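You operate a simulated robot arm through the tools that you are given. There is no shell and no other tool. Be economical: measure what you need, move in short steps, check, and stop when the job is done.

You run a simulated robot arm. Do the job below in one go: nothing can be reset, and whatever is moved stays where it is left.

TASK
Fetch the lentil jar and set it in the striped bowl.

Only the result counts: the job must be done as asked and must still hold three seconds after the hand-in. Knocking over, shifting, dropping, spilling or breaking anything else fails it.

THE ROBOT
A 7-joint arm with a two-finger parallel gripper, fixed in place. Base frame: the origin is at the foot of the arm, x ahead of it, y to its left, z up. Units: m, rad, N and s.
Its first joint turns from -2.897 to 2.897 rad. Payload 4.4 kg.
The tool frame sits at the grasp point between the pads (the TCP): z along the fingers, y along the line on which they close. The tips reach 0.023 m beyond it. Largest opening 0.094 m; finger width 0.038, thickness 0.01; the body of the gripper, 0.054 by 0.096 m, starts 0.039 m behind the TCP.
Orientation is that of the tool frame in the base frame, as a unit quaternion [w, x, y, z]. With the fingers straight down and closing along the base's y, the tool's x points along the base's -x, its y along +y and its z along -z.

THE INTERFACE
- The arm moves only by the tool drive_tool. Its argument "steps" is a list of rows, each an object of numbers (a shift or turn left out is 0, a gripper value left out holds the last): "fingers": the finger opening in m, from 0 to 0.094; "dx", "dy", "dz": the shift along the tool's x, y, z in m; "spin": the turn about the tool's z in rad. In form: [{"fingers": .., "dx": .., "dy": .., "dz": .., "spin": ..}, ...]. A call has 1 to 8 rows; each row shifts and turns the commanded pose from where the row before left it, along the tool's axes as they then stand. A row lasts 0.2 s, in which the tool goes at most 0.05 m and 0.15 rad; a call with a longer step from one row to the next is refused whole, and so is a gripper value outside its range. Where a pose cannot be reached the arm comes as near as it can. A force on the tool above 40 N (or 10 N above the force at the start of the call, whichever is more), or a blocked arm, ends the call early, and 0.2 s more pass. Each finger travels about 0.072 m/s and halts on what it meets, pressing with about 28 N; the grip force reading is that of the motor and also rises with nothing between the fingers. The clock runs only during rows and for 0.2 s after the last one: add rows that do not move to give the fingers time. It gives the time, the measured TCP pose, the force on the tool (base axes), the opening and the grip force at its end, in the units of the frame above (readings bear some noise), and new pictures: "pictures" is both (left out), scene, wrist or none.
- Cameras (640 x 400 px; columns grow to the right, rows downward): "scene" is fixed at [0.0522, -0.4992, 1.6993]; the picture's right is [0.86, -0.51, 0.00], its down [-0.20, -0.34, -0.92] and it looks along [0.47, 0.80, -0.39] (base axes); focal length 328 px, centre (320, 200). "wrist" rides on the gripper at [0.086, 0.016, -0.074] in the tool frame; the picture's right is [-0.18, 0.98, 0.00], its down [-0.58, -0.11, -0.81] and it looks along [-0.79, -0.15, 0.59] (tool axes); focal length 243 px, centre (320, 200). There is no depth. A picture from a camera that has moved, and an enlarged one, comes with that camera's place and axes in the base frame and with its lens.
- inspect(camera, box): a new picture of the part [left, top, right, bottom] of that camera's present view, enlarged. No time passes.
- job_done(): hands the job in; it is judged then, once.

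Work in short steps. Places have to be worked out from the pictures, the camera data and where the tool is seen: move nearer, look again, correct. Check each grasp and each placing, and mend what went wrong. You have 90 turns and 170 pictures in all, those below and enlarged ones among them. Open the gripper and draw the arm clear of the work before you hand the job in, unless the task says otherwise; then end with one line.

The tools are called by a JSON object that holds its "fn" and its "kwargs". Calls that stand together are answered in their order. drive_tool: Moves the arm, as the interface text tells. Its arguments: {"type":"object","properties":{"steps":{"type":"array","items":{"type":"object","properties":{"fingers":{"type":"number"},"dx":{"type":"number"},"dy":{"type":"number"},"dz":{"type":"number"},"spin":{"type":"number"}}}},"pictures":{"type":"string","enum":["both","scene","wrist","none"]}},"required":["steps"]} The other tools are called the same way: inspect (camera, box) takes an enlarged picture of a part of a camera's view; job_done () hands the job in.

At the start:

```text
time: 0.0
ee_pos: [0.8042, 0.3052, 1.2781]
ee_rot: [0.0, 0.0, 1.0, 0.0]
wrist_force: [0.2, -0.2, -0.2]
finger_gap: 0.0938
finger_force: 0.1
```

scene: 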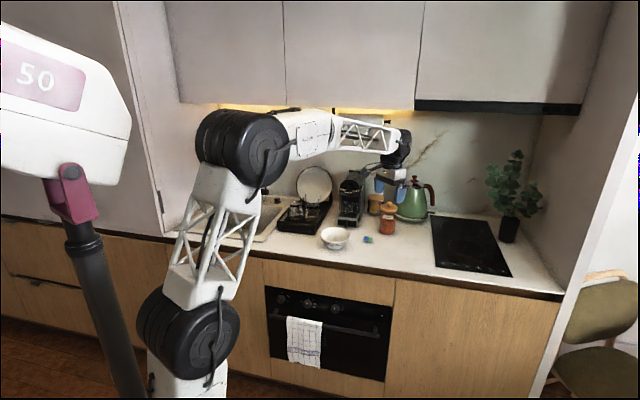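
wrist: 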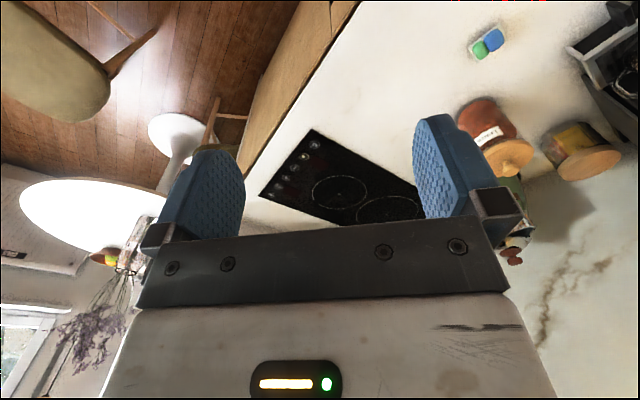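

I'll enlarge the work area in both views to identify the jars and bowl.

{"fn": "inspect", "kwargs": {"camera": "scene", "box": [270, 150, 450, 262]}}

{"fn": "inspect", "kwargs": {"camera": "wrist", "box": [420, 0, 640, 275]}}

```text
3.56 times, centred on (360, 206) of scene
camera zoom: at [0.0522, -0.4992, 1.6993], right [0.86, -0.51, 0.0], down [-0.2, -0.34, -0.92], along [0.47, 0.8, -0.39], focal length 1168 px, centre (178, 179)
```

zoom: 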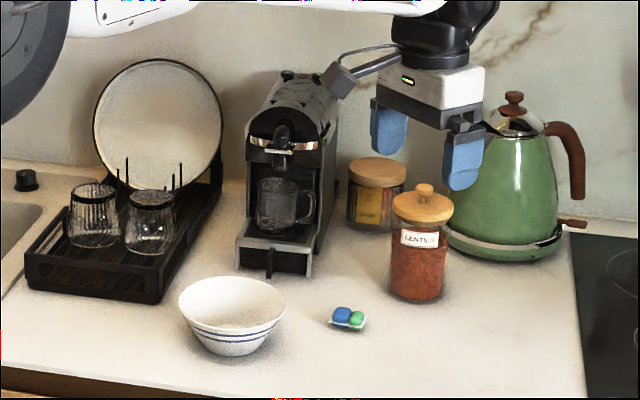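

```text
1.45 times, centred on (530, 138) of wrist
camera zoom: at [0.7177, 0.3235, 1.3526], right [0.18, 0.98, 0.0], down [0.58, -0.11, 0.81], along [0.79, -0.15, -0.59], focal length 353 px, centre (14, 291)
```

zoom: 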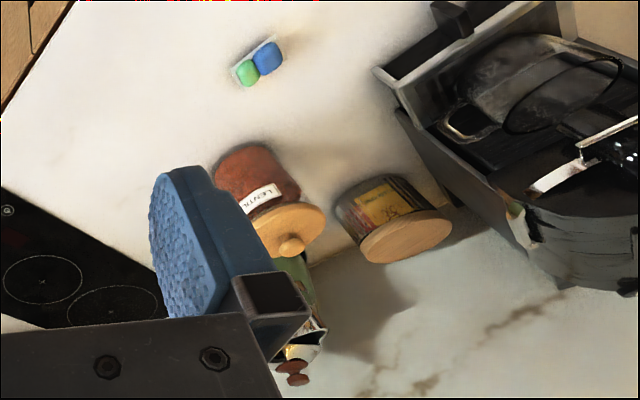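

The lentil jar triangulates to about (1.08, 0.59), with its knob top near z 1.065. The bowl is near (0.77, 0.58). The jar looks far out, so I'll test the reach by moving toward it at a safe height.

{"fn": "drive_tool", "kwargs": {"steps": [{"dx": -0.025, "dy": 0.03}, {"dx": -0.025, "dy": 0.03}, {"dx": -0.025, "dy": 0.03}, {"dx": -0.025, "dy": 0.03}]}}

```text
time: 1.0
ee_pos: [0.9041, 0.426, 1.2811]
ee_rot: [0.001, 0.001, 1.0, 0.001]
wrist_force: [-0.4, 0.0, 1.2]
finger_gap: 0.094
finger_force: 0.2
camera wrist: at [0.8175, 0.4433, 1.355], right [0.18, 0.98, 0.0], down [0.58, -0.11, 0.81], along [0.79, -0.15, -0.59], focal length 243 px, centre (320, 200)
```

scene: 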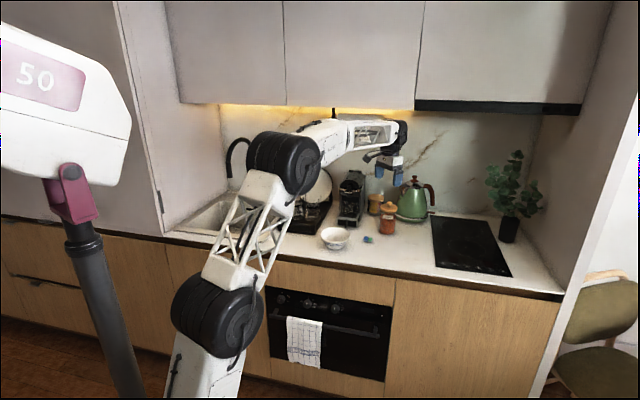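
wrist: 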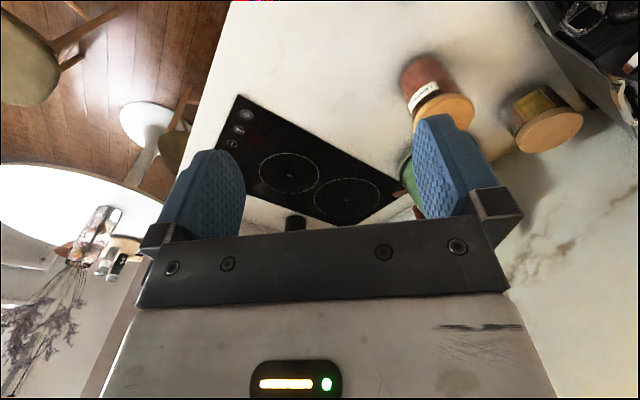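

The arm reached r = 1.0 and the jar estimate holds at about (1.07, 0.595). I'll carry on toward it at this height.

{"fn": "drive_tool", "kwargs": {"steps": [{"dx": -0.02, "dy": 0.03}, {"dx": -0.02, "dy": 0.03}, {"dx": -0.02, "dy": 0.03}, {"dx": -0.02, "dy": 0.03}]}}

```text
time: 2.0
ee_pos: [0.9826, 0.5472, 1.2793]
ee_rot: [0.001, -0.001, 1.0, 0.0]
wrist_force: [0.3, -0.7, 0.1]
finger_gap: 0.0942
finger_force: 0.0
camera wrist: at [0.896, 0.5638, 1.3534], right [0.18, 0.98, 0.0], down [0.58, -0.11, 0.81], along [0.79, -0.15, -0.59], focal length 243 px, centre (320, 200)
```

scene: 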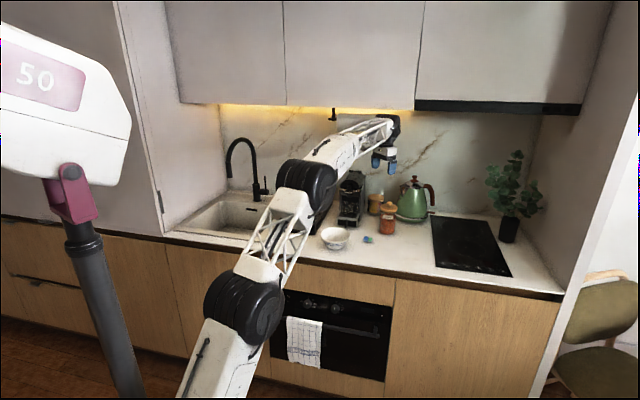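
wrist: 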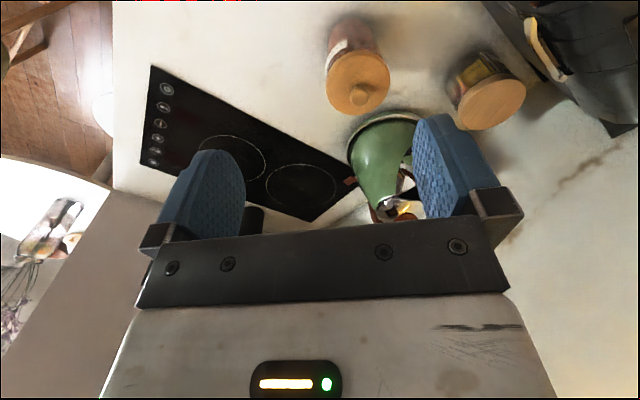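

Now I'll look closely at the jar from both cameras to refine its centre, lid width and heights.

{"fn": "inspect", "kwargs": {"camera": "scene", "box": [365, 185, 435, 245]}}

{"fn": "inspect", "kwargs": {"camera": "wrist", "box": [280, 0, 440, 120]}}

```text
6.67 times, centred on (400, 215) of scene
camera zoom: at [0.0522, -0.4992, 1.6993], right [0.86, -0.51, 0.0], down [-0.2, -0.34, -0.92], along [0.47, 0.8, -0.39], focal length 2190 px, centre (-213, 100)
```

zoom: 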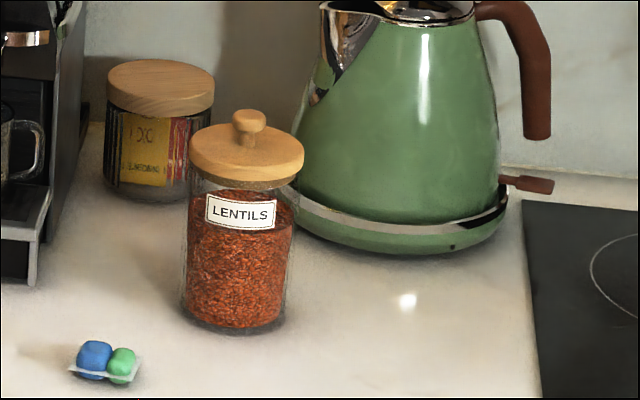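

```text
3.33 times, centred on (360, 60) of wrist
camera zoom: at [0.896, 0.5638, 1.3534], right [0.18, 0.98, 0.0], down [0.58, -0.11, 0.81], along [0.79, -0.15, -0.59], focal length 809 px, centre (187, 667)
```

zoom: 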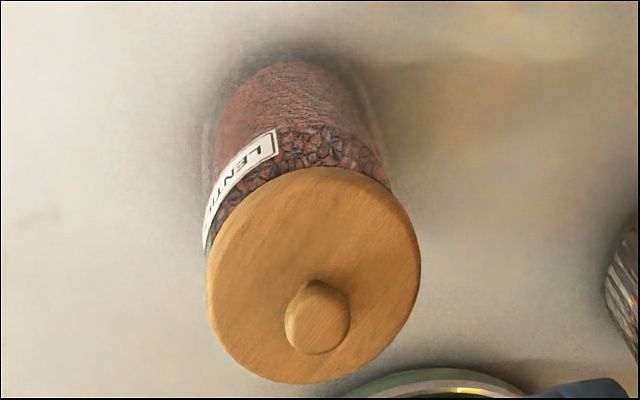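

Lid centre works out to about (1.063, 0.581), lid diameter 0.083, lid top z about 1.053 and knob top about 1.075. I'll move above it, part way down, and look again.

{"fn": "drive_tool", "kwargs": {"steps": [{"dx": -0.027, "dy": 0.011}, {"dx": -0.027, "dy": 0.011}, {"dx": -0.026, "dy": 0.012}, {"dz": 0.04}, {"dz": 0.04}, {"dz": 0.02}, {}]}}

```text
time: 3.6
ee_pos: [1.0621, 0.5797, 1.1793]
ee_rot: [0.002, 0.0, 1.0, 0.001]
wrist_force: [0.0, 0.5, 0.7]
finger_gap: 0.0941
finger_force: 0.1
out of reach, approached as far as the arm can: row 3
camera wrist: at [0.975, 0.5968, 1.2528], right [0.18, 0.98, 0.0], down [0.58, -0.11, 0.81], along [0.79, -0.15, -0.59], focal length 243 px, centre (320, 200)
```

scene: 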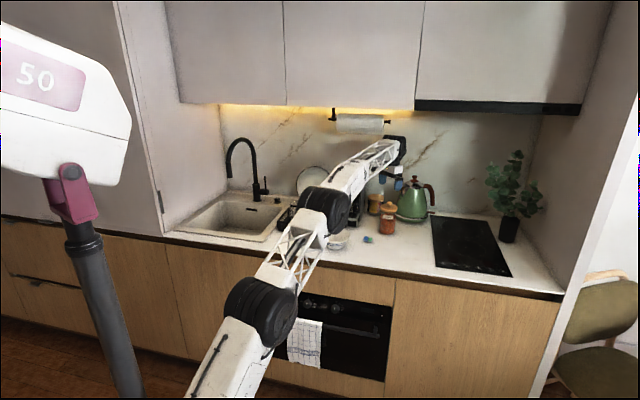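
wrist: 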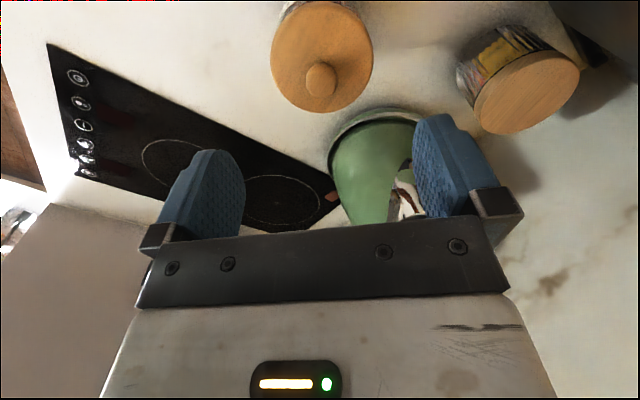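

The jar centre is confirmed at about (1.063, 0.580), aligned with the TCP. I'll descend until the tips are just above the lid and check.

{"fn": "drive_tool", "kwargs": {"steps": [{"dz": 0.03}, {"dz": 0.03}, {"dz": 0.03}, {}]}}

{"fn": "inspect", "kwargs": {"camera": "scene", "box": [365, 165, 435, 245]}}

```text
time: 4.6
ee_pos: [1.0632, 0.5807, 1.0871]
ee_rot: [0.0, -0.001, 1.0, 0.0]
wrist_force: [-0.3, -0.1, 0.1]
finger_gap: 0.094
finger_force: 0.1
camera wrist: at [0.9752, 0.5975, 1.1607], right [0.18, 0.98, 0.0], down [0.58, -0.11, 0.81], along [0.79, -0.15, -0.59], focal length 243 px, centre (320, 200)
```

scene: 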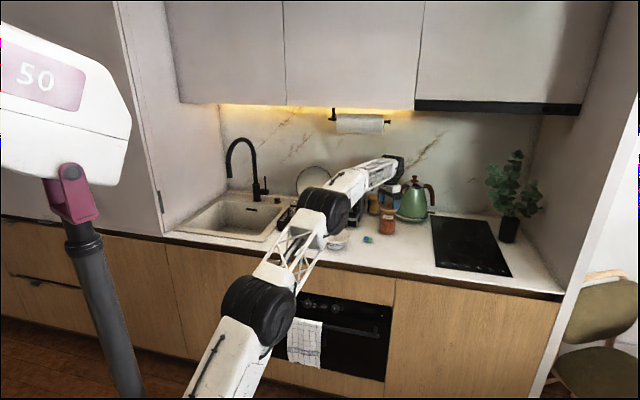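
wrist: 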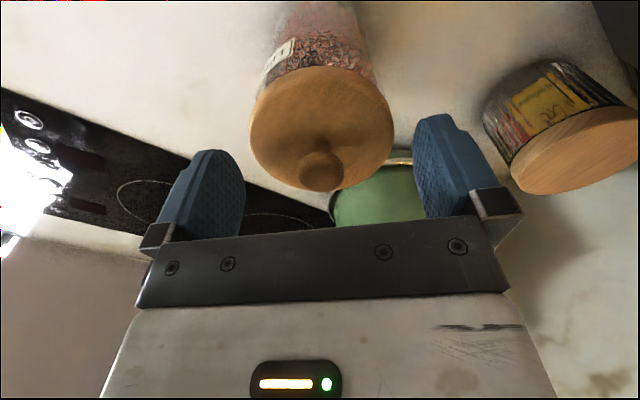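

```text
5.00 times, centred on (400, 205) of scene
camera zoom: at [0.0522, -0.4992, 1.6993], right [0.86, -0.51, 0.0], down [-0.2, -0.34, -0.92], along [0.47, 0.8, -0.39], focal length 1642 px, centre (-80, 175)
```

zoom: 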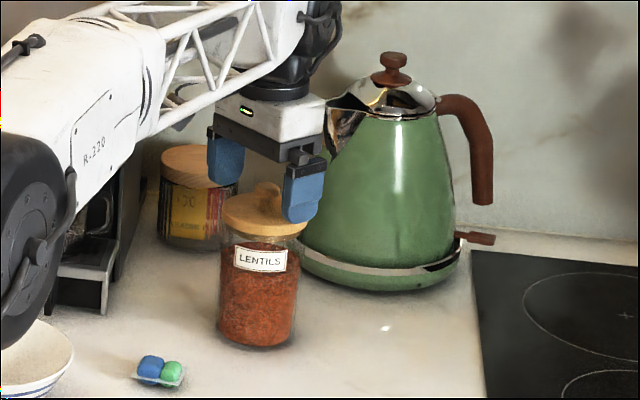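

The gripper is above the lid with the fingers on either side, offset about 1 mm. I'll go down slowly and watch the force.

{"fn": "drive_tool", "kwargs": {"steps": [{"dz": 0.01}, {"dz": 0.01}, {"dz": 0.006}, {}]}}

{"fn": "inspect", "kwargs": {"camera": "scene", "box": [375, 175, 425, 240]}}

```text
time: 5.6
ee_pos: [1.0627, 0.5791, 1.0611]
ee_rot: [0.0, -0.001, 1.0, 0.0]
wrist_force: [0.1, -0.8, 0.7]
finger_gap: 0.0944
finger_force: 0.0
camera wrist: at [0.9755, 0.5967, 1.1347], right [0.18, 0.98, 0.0], down [0.58, -0.11, 0.81], along [0.79, -0.15, -0.59], focal length 243 px, centre (320, 200)
```

scene: 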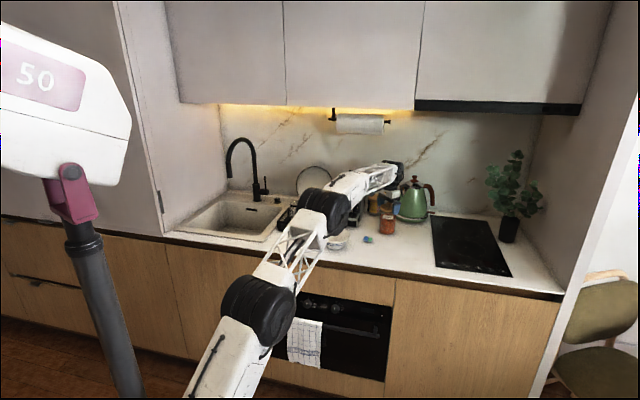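
wrist: 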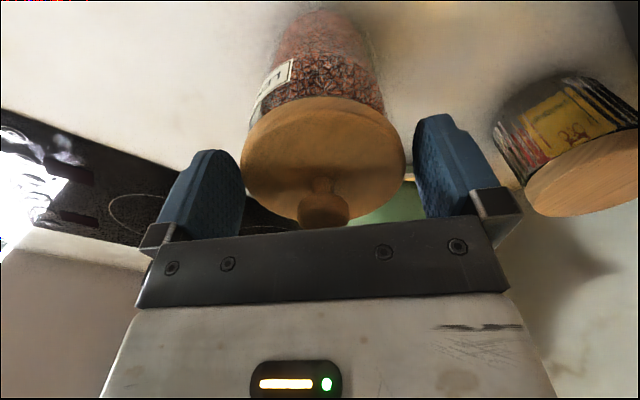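

```text
6.15 times, centred on (400, 208) of scene
camera zoom: at [0.0522, -0.4992, 1.6993], right [0.86, -0.51, 0.0], down [-0.2, -0.34, -0.92], along [0.47, 0.8, -0.39], focal length 2021 px, centre (-172, 154)
```

zoom: 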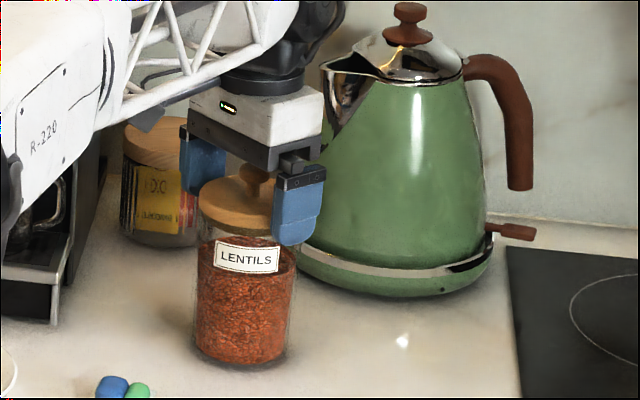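

The fingers straddle the lid with no contact. I'll lower about 1.8 cm more so the pads' middle is at the lid rim.

{"fn": "drive_tool", "kwargs": {"steps": [{"dz": 0.006, "dy": 0.001}, {"dz": 0.006}, {"dz": 0.005}, {}]}}

{"fn": "inspect", "kwargs": {"camera": "scene", "box": [375, 175, 425, 240]}}

```text
time: 6.6
ee_pos: [1.0621, 0.5805, 1.0439]
ee_rot: [0.0, 0.0, 1.0, 0.001]
wrist_force: [-0.5, -0.4, -0.9]
finger_gap: 0.0941
finger_force: 0.1
camera wrist: at [0.9754, 0.5973, 1.1178], right [0.18, 0.98, 0.0], down [0.58, -0.11, 0.81], along [0.79, -0.15, -0.59], focal length 243 px, centre (320, 200)
```

scene: 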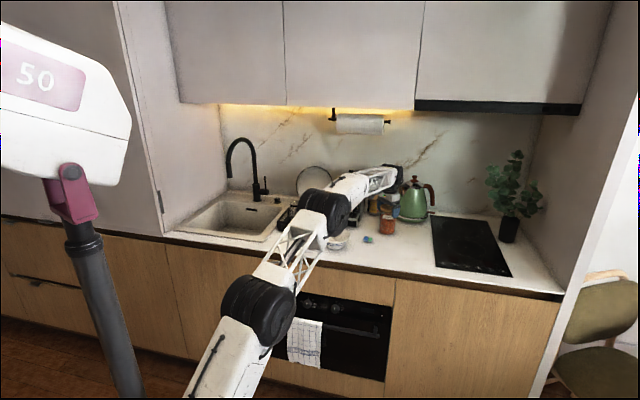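
wrist: 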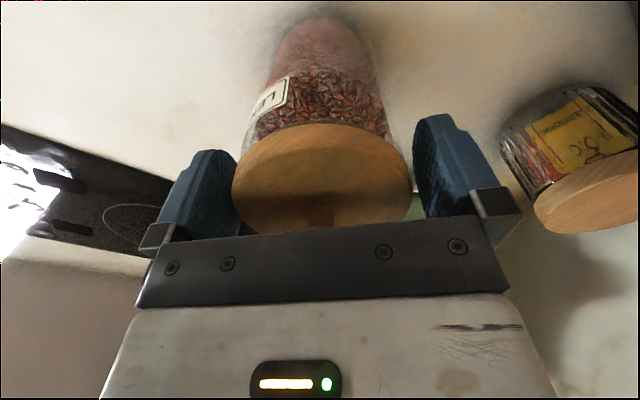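

```text
6.15 times, centred on (400, 208) of scene
camera zoom: at [0.0522, -0.4992, 1.6993], right [0.86, -0.51, 0.0], down [-0.2, -0.34, -0.92], along [0.47, 0.8, -0.39], focal length 2021 px, centre (-172, 154)
```

zoom: 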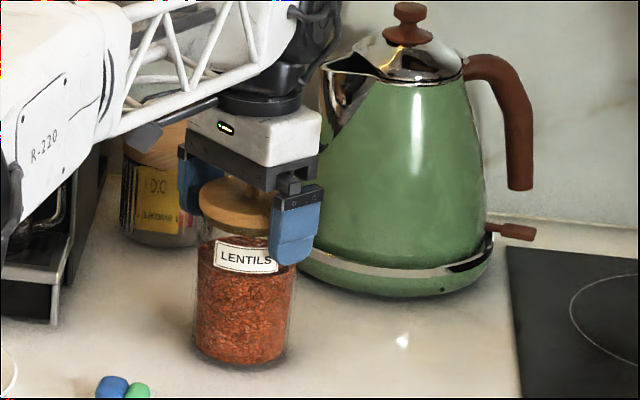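

The lid is between the pads with no contact force. Closing the fingers.

{"fn": "drive_tool", "kwargs": {"steps": [{"fingers": 0.085}, {"fingers": 0.06}, {}, {}], "pictures": "wrist"}}

```text
time: 7.6
ee_pos: [1.0627, 0.5801, 1.0446]
ee_rot: [0.0, 0.0, 1.0, 0.0]
wrist_force: [-1.2, -1.4, 0.2]
finger_gap: 0.082
finger_force: 27.9
camera wrist: at [0.9754, 0.5972, 1.1177], right [0.18, 0.98, 0.0], down [0.58, -0.11, 0.81], along [0.79, -0.15, -0.59], focal length 243 px, centre (320, 200)
```

wrist: 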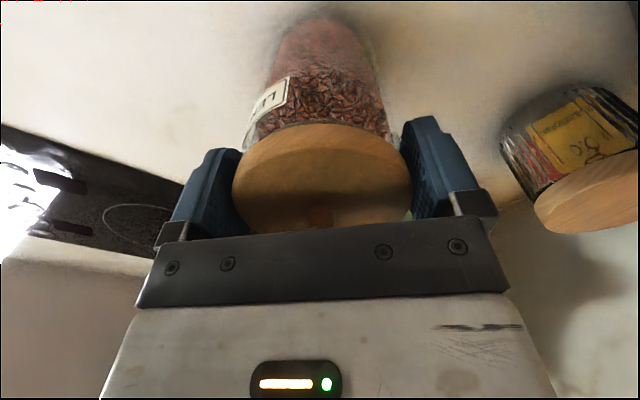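

Gripped at 0.082 with 28 N. I'll lift slowly to see whether the whole jar comes up.

{"fn": "drive_tool", "kwargs": {"steps": [{"dz": -0.005}, {"dz": -0.01}, {"dz": -0.015}, {}], "pictures": "wrist"}}

{"fn": "inspect", "kwargs": {"camera": "scene", "box": [375, 175, 425, 240]}}

```text
time: 8.6
ee_pos: [1.0621, 0.5784, 1.0759]
ee_rot: [0.002, 0.0, 1.0, 0.001]
wrist_force: [0.9, 1.1, 8.0]
finger_gap: 0.079
finger_force: 27.2
camera wrist: at [0.975, 0.5968, 1.1502], right [0.18, 0.98, 0.0], down [0.58, -0.11, 0.81], along [0.79, -0.15, -0.59], focal length 243 px, centre (320, 200)
```

wrist: 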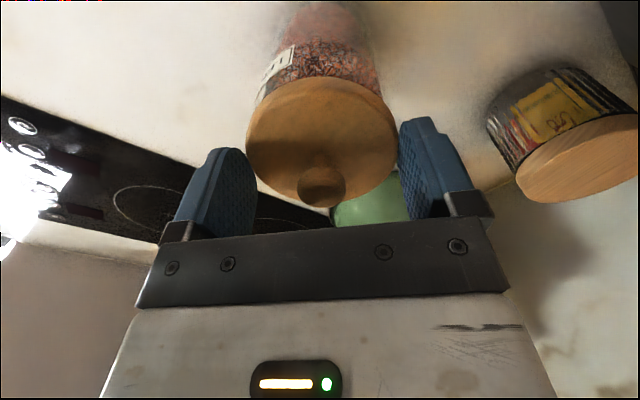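

```text
6.15 times, centred on (400, 208) of scene
camera zoom: at [0.0522, -0.4992, 1.6993], right [0.86, -0.51, 0.0], down [-0.2, -0.34, -0.92], along [0.47, 0.8, -0.39], focal length 2021 px, centre (-172, 154)
```

zoom: 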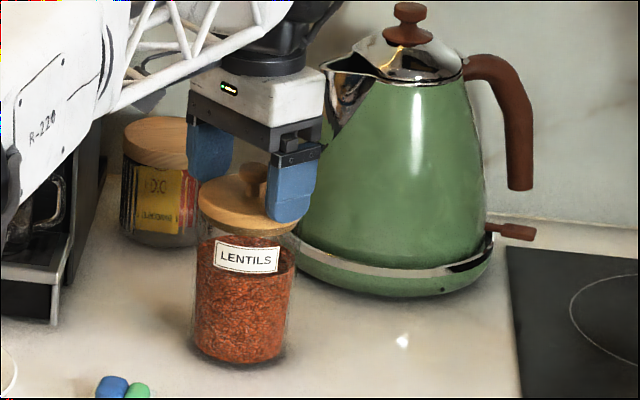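

The fingers slid up along the lid, and the jar seems only a few mm higher, if it moved at all. I'll hold still one row and compare closely before deciding.

{"fn": "drive_tool", "kwargs": {"steps": [{}], "pictures": "wrist"}}

{"fn": "inspect", "kwargs": {"camera": "scene", "box": [375, 190, 415, 240]}}

{"fn": "inspect", "kwargs": {"camera": "wrist", "box": [160, 0, 500, 260]}}

```text
time: 9.0
ee_pos: [1.0627, 0.5796, 1.0761]
ee_rot: [0.001, -0.001, 1.0, 0.0]
wrist_force: [2.4, 2.2, 14.1]
finger_gap: 0.0791
finger_force: 28.5
camera wrist: at [0.9749, 0.5968, 1.1501], right [0.18, 0.98, 0.0], down [0.58, -0.11, 0.81], along [0.79, -0.15, -0.59], focal length 243 px, centre (320, 200)
```

wrist: 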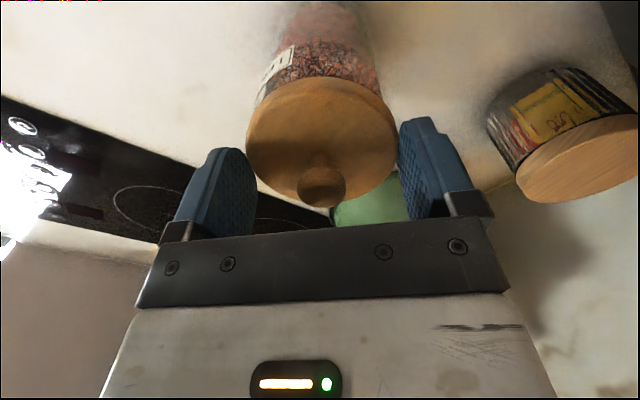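

```text
8.00 times, centred on (395, 215) of scene
camera zoom: at [0.0522, -0.4992, 1.6993], right [0.86, -0.51, 0.0], down [-0.2, -0.34, -0.92], along [0.47, 0.8, -0.39], focal length 2628 px, centre (-280, 80)
```

zoom: 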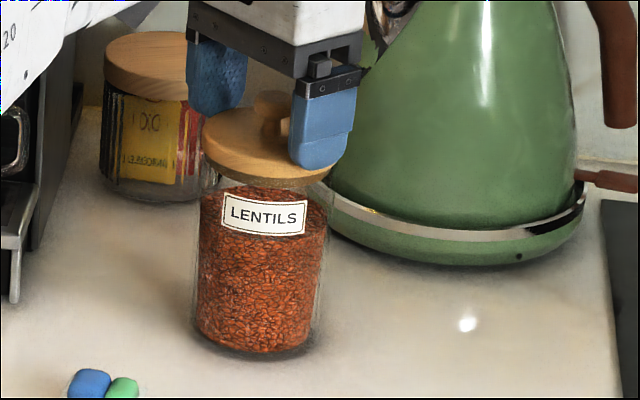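

```text
1.54 times, centred on (330, 130) of wrist
camera zoom: at [0.9749, 0.5968, 1.1501], right [0.18, 0.98, 0.0], down [0.58, -0.11, 0.81], along [0.79, -0.15, -0.59], focal length 373 px, centre (305, 308)
```

zoom: 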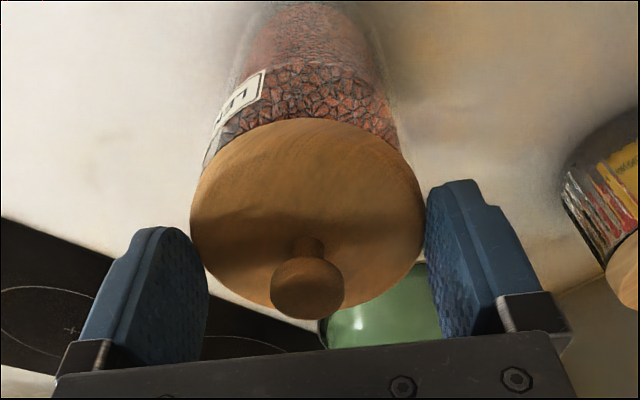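

The jar stayed on the counter. The tips slid up to the lid's rounded top edge, where they are now pushed upward. I'll open, go back down a little lower, and regrip.

{"fn": "drive_tool", "kwargs": {"steps": [{"fingers": 0.094}, {}, {"dz": 0.01}, {"dz": 0.01}, {"dz": 0.01}, {"dz": 0.004}, {}], "pictures": "wrist"}}

{"fn": "inspect", "kwargs": {"camera": "scene", "box": [375, 175, 425, 240]}}

```text
time: 10.6
ee_pos: [1.0617, 0.5795, 1.0411]
ee_rot: [0.001, 0.0, 1.0, 0.0]
wrist_force: [0.3, 0.9, 5.5]
finger_gap: 0.0941
finger_force: 0.0
camera wrist: at [0.9749, 0.5967, 1.115], right [0.18, 0.98, 0.0], down [0.58, -0.11, 0.81], along [0.79, -0.15, -0.59], focal length 243 px, centre (320, 200)
```

wrist: 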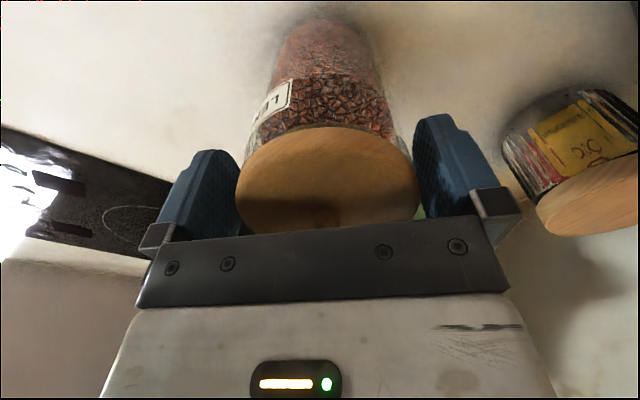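

```text
6.15 times, centred on (400, 208) of scene
camera zoom: at [0.0522, -0.4992, 1.6993], right [0.86, -0.51, 0.0], down [-0.2, -0.34, -0.92], along [0.47, 0.8, -0.39], focal length 2021 px, centre (-172, 154)
```

zoom: 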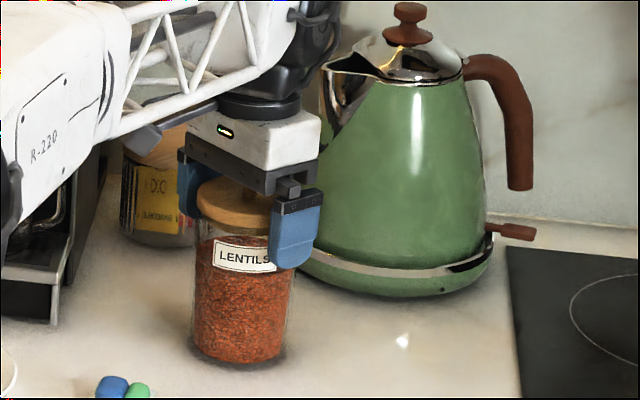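

A 5.5 N reading means the palm is touching the knob, so the knob top is at about 1.080. I'll back off 1 mm, shift 2 mm to re-centre, and grip.

{"fn": "drive_tool", "kwargs": {"steps": [{"dz": -0.0015, "dy": 0.002}, {"fingers": 0.085}, {"fingers": 0.04}, {}, {}], "pictures": "none"}}

{"fn": "drive_tool", "kwargs": {"steps": [{"dz": -0.001}, {"dz": -0.001}, {"dz": -0.001}, {}], "pictures": "wrist"}}

```text
time: 11.8
ee_pos: [1.0614, 0.5819, 1.0417]
ee_rot: [0.0, 0.0, 1.0, 0.001]
wrist_force: [-0.8, 2.4, -1.0]
finger_gap: 0.0816
finger_force: 27.4
```

```text
time: 12.8
ee_pos: [1.0611, 0.5822, 1.0447]
ee_rot: [-0.001, 0.0, 1.0, 0.0]
wrist_force: [0.0, 0.2, -6.7]
finger_gap: 0.0817
finger_force: 27.6
camera wrist: at [0.9752, 0.5991, 1.1181], right [0.18, 0.98, 0.0], down [0.58, -0.11, 0.81], along [0.79, -0.15, -0.59], focal length 243 px, centre (320, 200)
```

wrist: 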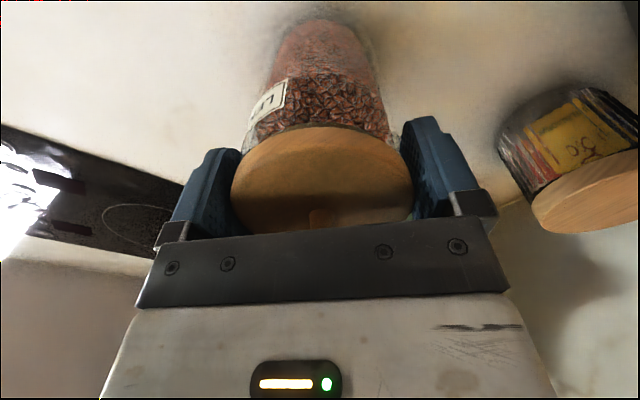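

The load is now -6.7 N. I'll lift another 4 mm and see whether it rises further or the jar follows.

{"fn": "drive_tool", "kwargs": {"steps": [{"dz": -0.001}, {"dz": -0.001}, {"dz": -0.001}, {"dz": -0.001}, {}], "pictures": "wrist"}}

{"fn": "inspect", "kwargs": {"camera": "scene", "box": [375, 175, 425, 240]}}

```text
time: 14.0
ee_pos: [1.0617, 0.5823, 1.049]
ee_rot: [0.001, 0.001, 1.0, 0.0]
wrist_force: [-0.2, 0.8, -6.9]
finger_gap: 0.0817
finger_force: 27.9
camera wrist: at [0.9756, 0.5988, 1.1228], right [0.18, 0.98, 0.0], down [0.58, -0.11, 0.81], along [0.79, -0.15, -0.59], focal length 243 px, centre (320, 200)
```

wrist: 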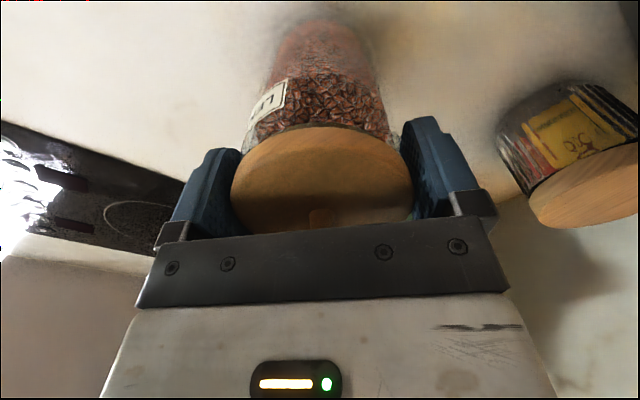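

```text
6.15 times, centred on (400, 208) of scene
camera zoom: at [0.0522, -0.4992, 1.6993], right [0.86, -0.51, 0.0], down [-0.2, -0.34, -0.92], along [0.47, 0.8, -0.39], focal length 2021 px, centre (-172, 154)
```

zoom: 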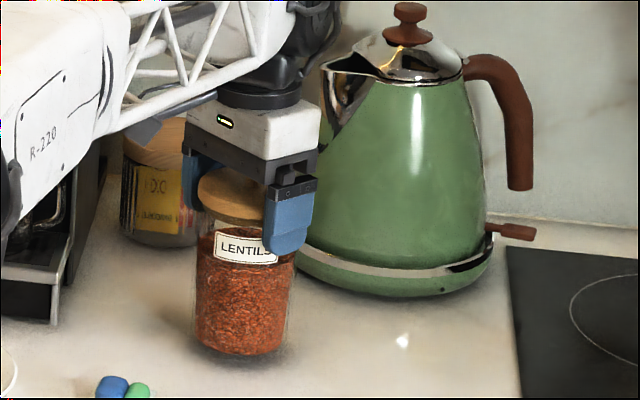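

The jar is hanging now: its bottom has risen, the load is steady at 6.9 N, and it hasn't shifted in the pads. The hold looks marginal, so I'll keep lifting gently with small ramped steps.

{"fn": "drive_tool", "kwargs": {"steps": [{"dz": -0.001}, {"dz": -0.002}, {"dz": -0.002}, {"dz": -0.002}, {"dz": -0.002}, {"dz": -0.002}, {"dz": -0.002}, {"dz": -0.001}], "pictures": "wrist"}}

```text
time: 15.8
ee_pos: [1.0614, 0.5826, 1.0616]
ee_rot: [0.0, 0.0, 1.0, 0.0]
wrist_force: [0.1, 0.0, -7.1]
finger_gap: 0.0818
finger_force: 28.8
camera wrist: at [0.9753, 0.5995, 1.137], right [0.18, 0.98, 0.0], down [0.58, -0.11, 0.81], along [0.79, -0.15, -0.59], focal length 243 px, centre (320, 200)
```

wrist: 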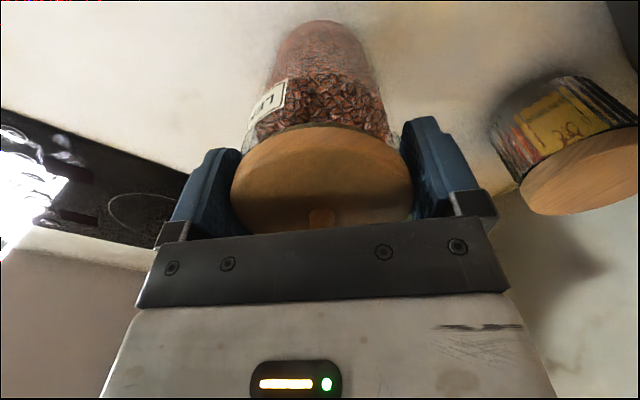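

No slip at 2 mm per row. I'll continue at up to 4 mm per row.

{"fn": "drive_tool", "kwargs": {"steps": [{"dz": -0.002}, {"dz": -0.003}, {"dz": -0.004}, {"dz": -0.004}, {"dz": -0.004}, {"dz": -0.004}, {"dz": -0.003}, {"dz": -0.002}], "pictures": "wrist"}}

```text
time: 17.6
ee_pos: [1.0622, 0.5816, 1.0891]
ee_rot: [0.001, 0.0, 1.0, 0.0]
wrist_force: [-0.5, -0.6, -6.3]
finger_gap: 0.0818
finger_force: 27.7
camera wrist: at [0.9753, 0.5985, 1.1628], right [0.18, 0.98, 0.0], down [0.58, -0.11, 0.81], along [0.79, -0.15, -0.59], focal length 243 px, centre (320, 200)
```

wrist: 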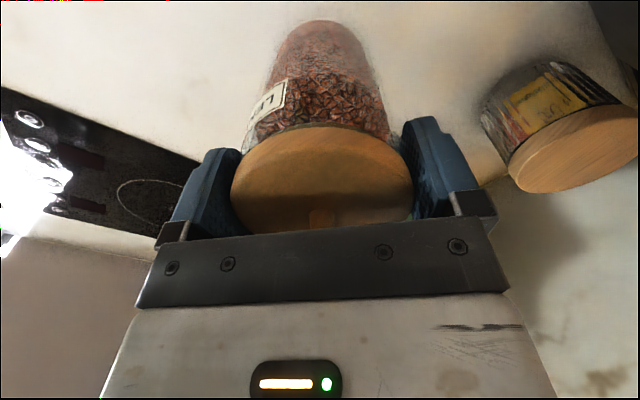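

Still solid. I'll lift another 6 cm.

{"fn": "drive_tool", "kwargs": {"steps": [{"dz": -0.003}, {"dz": -0.005}, {"dz": -0.006}, {"dz": -0.006}, {"dz": -0.006}, {"dz": -0.005}, {"dz": -0.004}, {"dz": -0.002}], "pictures": "none"}}

{"fn": "drive_tool", "kwargs": {"steps": [{"dz": -0.003}, {"dz": -0.005}, {"dz": -0.006}, {"dz": -0.006}, {"dz": -0.005}, {"dz": -0.003}, {"dz": -0.001}]}}

```text
time: 19.4
ee_pos: [1.0611, 0.5807, 1.1248]
ee_rot: [0.0, 0.0, 1.0, 0.0]
wrist_force: [0.6, 1.1, -6.4]
finger_gap: 0.0817
finger_force: 27.7
```

```text
time: 21.0
ee_pos: [1.0616, 0.5815, 1.1556]
ee_rot: [0.0, 0.0, 1.0, 0.0]
wrist_force: [-0.2, 0.0, -6.0]
finger_gap: 0.082
finger_force: 28.2
camera wrist: at [0.9751, 0.5992, 1.229], right [0.18, 0.98, 0.0], down [0.58, -0.11, 0.81], along [0.79, -0.15, -0.59], focal length 243 px, centre (320, 200)
```

scene: 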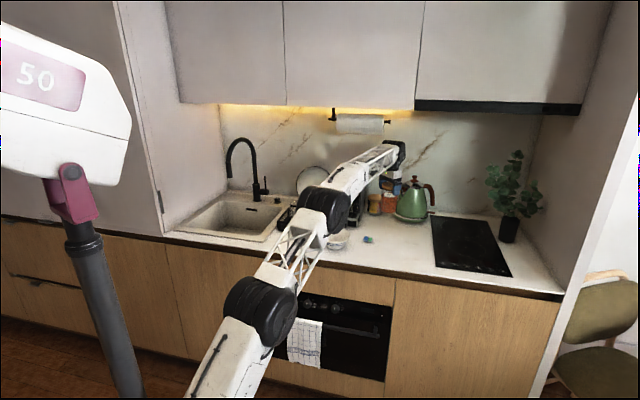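
wrist: 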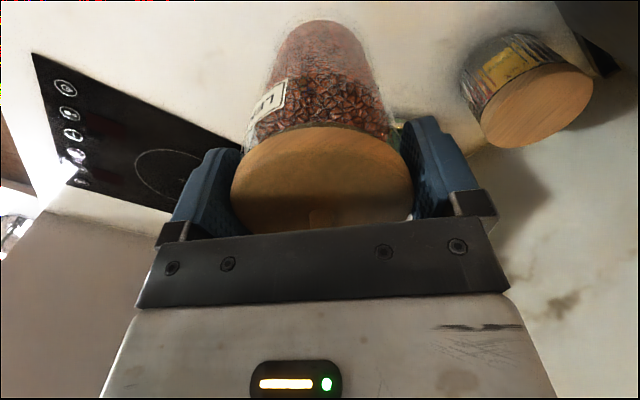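

The jar is clear of the counter and stable. Now I'll carry it toward the bowl (−x) with gentle ramps.

{"fn": "drive_tool", "kwargs": {"steps": [{"dx": 0.003}, {"dx": 0.006}, {"dx": 0.009}, {"dx": 0.01}, {"dx": 0.01}, {"dx": 0.009}, {"dx": 0.006}, {"dx": 0.003}], "pictures": "wrist"}}

```text
time: 22.8
ee_pos: [1.0051, 0.5807, 1.1536]
ee_rot: [0.0, 0.001, 1.0, 0.0]
wrist_force: [0.5, -0.3, -7.2]
finger_gap: 0.0818
finger_force: 28.0
camera wrist: at [0.9191, 0.5992, 1.2284], right [0.18, 0.98, 0.0], down [0.58, -0.11, 0.81], along [0.79, -0.15, -0.59], focal length 243 px, centre (320, 200)
```

wrist: 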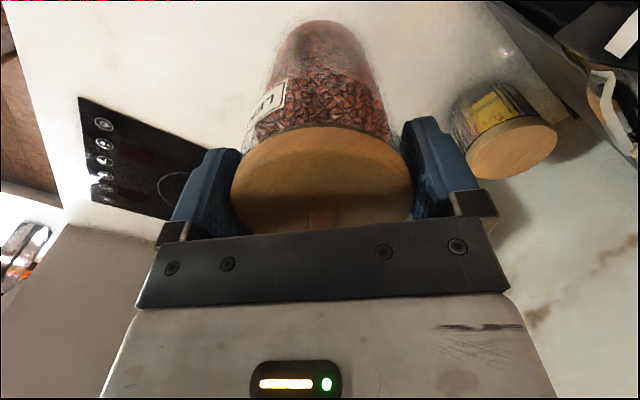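

No slip. Continuing.

{"fn": "drive_tool", "kwargs": {"steps": [{"dx": 0.004}, {"dx": 0.008}, {"dx": 0.012}, {"dx": 0.014}, {"dx": 0.014}, {"dx": 0.011}, {"dx": 0.007}, {"dx": 0.003}]}}

{"fn": "inspect", "kwargs": {"camera": "scene", "box": [290, 150, 430, 260]}}

```text
time: 24.6
ee_pos: [0.9329, 0.5823, 1.1546]
ee_rot: [0.0, 0.0, 1.0, 0.001]
wrist_force: [0.4, 0.8, -7.0]
finger_gap: 0.082
finger_force: 28.3
camera wrist: at [0.8465, 0.5995, 1.229], right [0.18, 0.98, 0.0], down [0.58, -0.11, 0.81], along [0.79, -0.15, -0.59], focal length 243 px, centre (320, 200)
```

scene: 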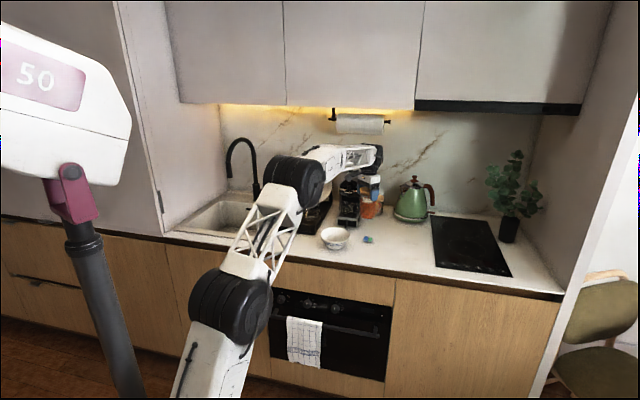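
wrist: 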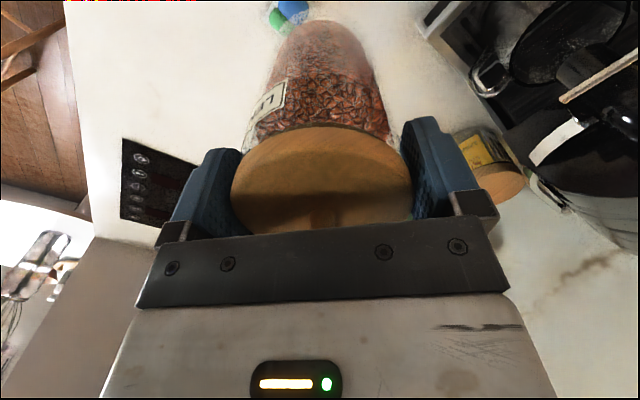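

```text
3.64 times, centred on (360, 205) of scene
camera zoom: at [0.0522, -0.4992, 1.6993], right [0.86, -0.51, 0.0], down [-0.2, -0.34, -0.92], along [0.47, 0.8, -0.39], focal length 1194 px, centre (174, 182)
```

zoom: 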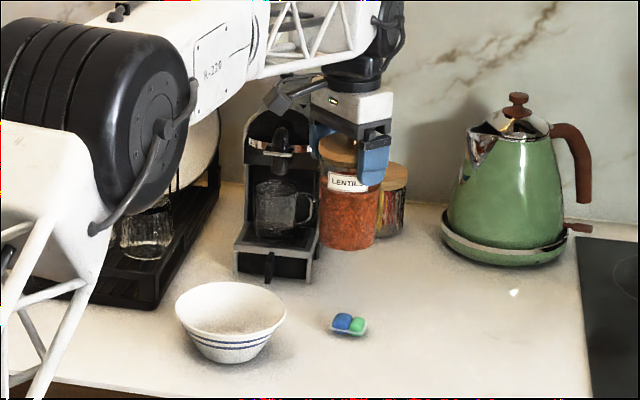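

I'll measure the bowl closely while it's unobstructed.

{"fn": "inspect", "kwargs": {"camera": "scene", "box": [312, 215, 360, 260]}}

```text
8.89 times, centred on (336, 238) of scene
camera zoom: at [0.0522, -0.4992, 1.6993], right [0.86, -0.51, 0.0], down [-0.2, -0.34, -0.92], along [0.47, 0.8, -0.39], focal length 2920 px, centre (178, -133)
```

zoom: 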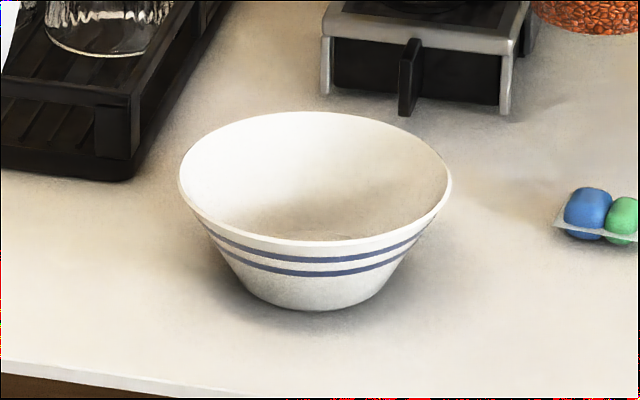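

The bowl's rim centre is about (0.772, 0.587), rim z about 0.98, diameter about 0.134 and foot about 0.064. I'll move the jar over it in two gentle calls.

{"fn": "drive_tool", "kwargs": {"steps": [{"dx": 0.004}, {"dx": 0.009}, {"dx": 0.013, "dy": 0.001}, {"dx": 0.016, "dy": 0.001}, {"dx": 0.016, "dy": 0.001}, {"dx": 0.013}, {"dx": 0.009}, {"dx": 0.004}], "pictures": "wrist"}}

{"fn": "drive_tool", "kwargs": {"steps": [{"dx": 0.004}, {"dx": 0.009}, {"dx": 0.013}, {"dx": 0.014}, {"dx": 0.014}, {"dx": 0.012}, {"dx": 0.007}, {"dx": 0.002}]}}

{"fn": "inspect", "kwargs": {"camera": "scene", "box": [300, 170, 380, 260]}}

```text
time: 26.4
ee_pos: [0.8474, 0.5848, 1.1545]
ee_rot: [0.0, 0.0, 1.0, 0.0]
wrist_force: [-0.6, 0.2, -7.6]
finger_gap: 0.0818
finger_force: 28.2
camera wrist: at [0.7617, 0.6021, 1.2287], right [0.18, 0.98, 0.0], down [0.58, -0.11, 0.81], along [0.79, -0.15, -0.59], focal length 243 px, centre (320, 200)
```

wrist: 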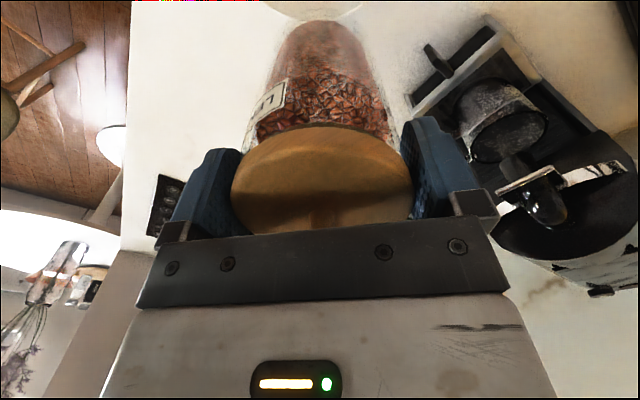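

```text
time: 28.2
ee_pos: [0.7729, 0.5833, 1.1532]
ee_rot: [0.0, 0.0, 1.0, 0.0]
wrist_force: [-0.5, -0.6, -6.6]
finger_gap: 0.082
finger_force: 27.5
camera wrist: at [0.687, 0.6018, 1.2279], right [0.18, 0.98, 0.0], down [0.58, -0.11, 0.81], along [0.79, -0.15, -0.59], focal length 243 px, centre (320, 200)
```

scene: 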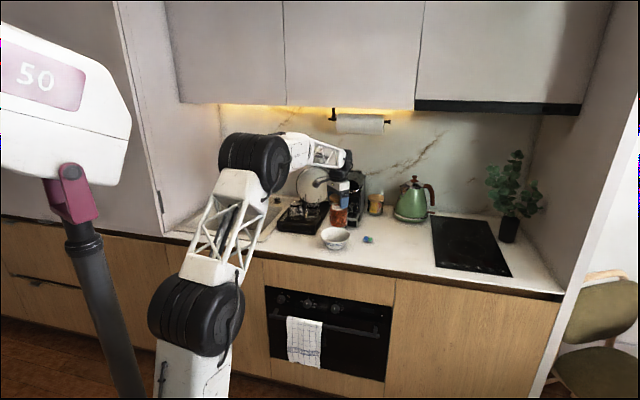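
wrist: 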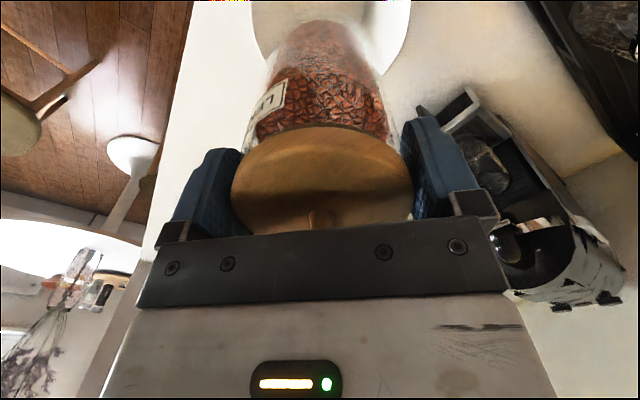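

```text
4.44 times, centred on (340, 215) of scene
camera zoom: at [0.0522, -0.4992, 1.6993], right [0.86, -0.51, 0.0], down [-0.2, -0.34, -0.92], along [0.47, 0.8, -0.39], focal length 1460 px, centre (231, 133)
```

zoom: 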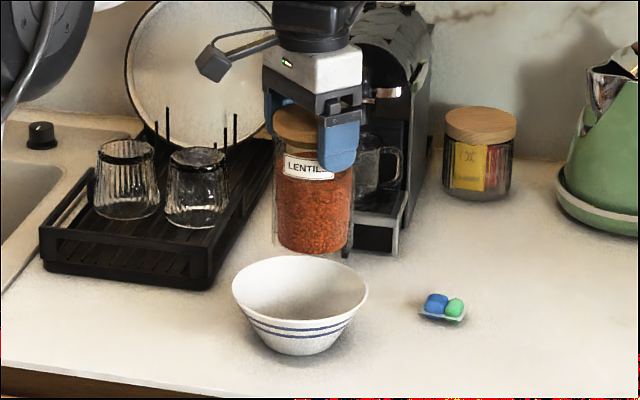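

Using the jar itself as a reference shows the scene axes are biased by about 1 cm. The bowl rim is now visible in the wrist view, so I'll zoom there and on the scene.

{"fn": "inspect", "kwargs": {"camera": "wrist", "box": [230, 0, 430, 125]}}

{"fn": "inspect", "kwargs": {"camera": "scene", "box": [316, 190, 366, 255]}}

```text
3.20 times, centred on (330, 62) of wrist
camera zoom: at [0.687, 0.6018, 1.2279], right [0.18, 0.98, 0.0], down [0.58, -0.11, 0.81], along [0.79, -0.15, -0.59], focal length 776 px, centre (288, 640)
```

zoom: 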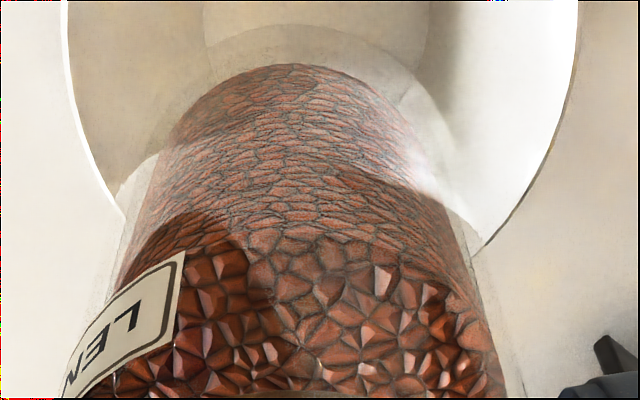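

```text
6.15 times, centred on (341, 222) of scene
camera zoom: at [0.0522, -0.4992, 1.6993], right [0.86, -0.51, 0.0], down [-0.2, -0.34, -0.92], along [0.47, 0.8, -0.39], focal length 2021 px, centre (191, 62)
```

zoom: 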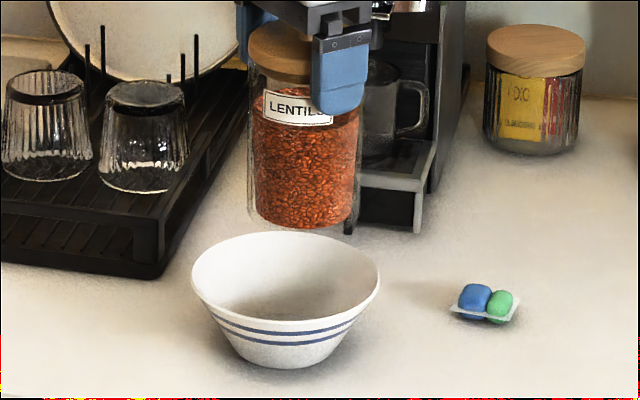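

Both calibrated views put the bowl centre at about (0.762, 0.593). I'll shift there (dx +0.011, dy +0.010) and lower until the jar's bottom is just above the rim.

{"fn": "drive_tool", "kwargs": {"steps": [{"dx": 0.003, "dy": 0.003}, {"dx": 0.004, "dy": 0.004}, {"dx": 0.004, "dy": 0.003}, {"dz": 0.004}, {"dz": 0.007}, {"dz": 0.008}, {"dz": 0.007}, {"dz": 0.004}]}}

{"fn": "inspect", "kwargs": {"camera": "wrist", "box": [230, 0, 430, 125]}}

{"fn": "inspect", "kwargs": {"camera": "scene", "box": [312, 195, 360, 255]}}

```text
time: 30.0
ee_pos: [0.7632, 0.5954, 1.1246]
ee_rot: [-0.001, 0.0, 1.0, 0.0]
wrist_force: [-0.7, -0.6, -7.0]
finger_gap: 0.0819
finger_force: 28.2
camera wrist: at [0.6765, 0.6124, 1.1985], right [0.18, 0.98, 0.0], down [0.58, -0.11, 0.81], along [0.79, -0.15, -0.59], focal length 243 px, centre (320, 200)
```

scene: 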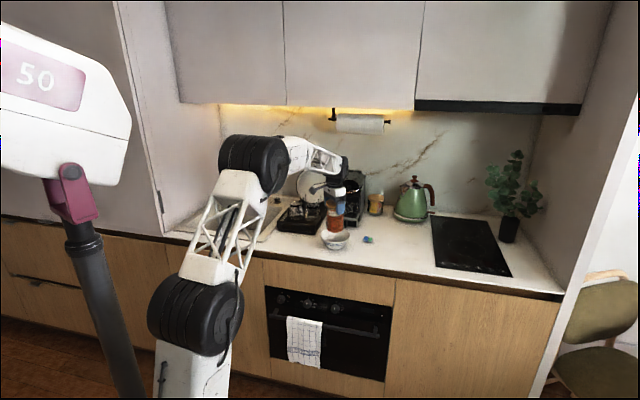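
wrist: 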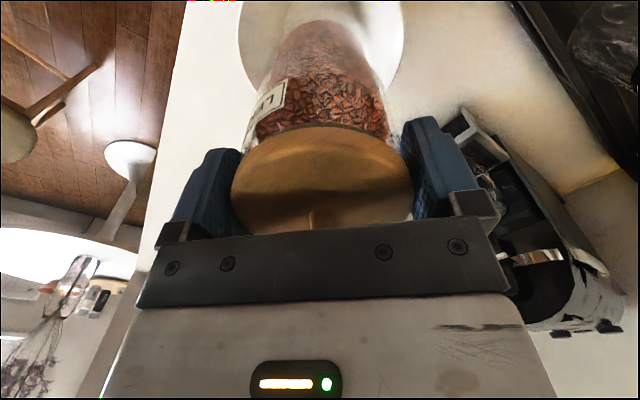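

```text
3.20 times, centred on (330, 62) of wrist
camera zoom: at [0.6765, 0.6124, 1.1985], right [0.18, 0.98, 0.0], down [0.58, -0.11, 0.81], along [0.79, -0.15, -0.59], focal length 776 px, centre (288, 640)
```

zoom: 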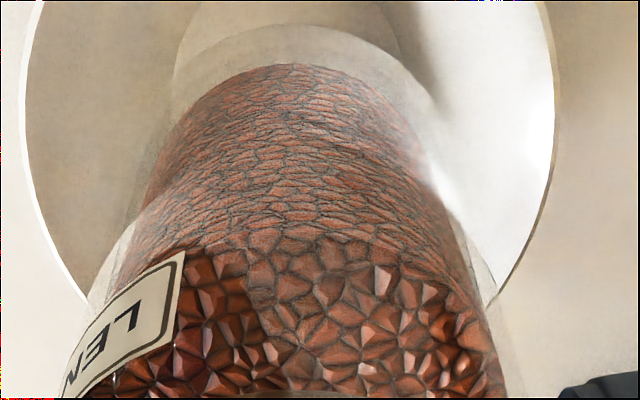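

```text
6.67 times, centred on (336, 225) of scene
camera zoom: at [0.0522, -0.4992, 1.6993], right [0.86, -0.51, 0.0], down [-0.2, -0.34, -0.92], along [0.47, 0.8, -0.39], focal length 2190 px, centre (213, 33)
```

zoom: 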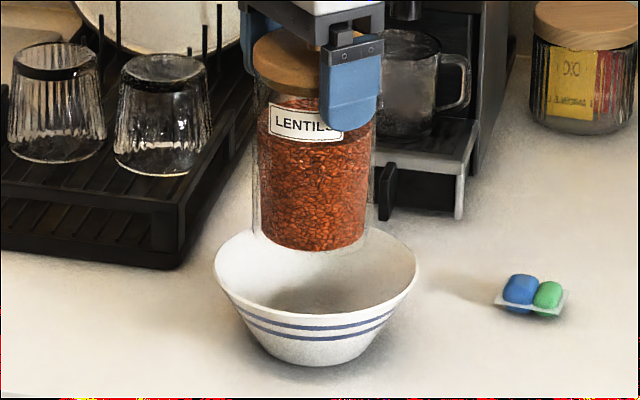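

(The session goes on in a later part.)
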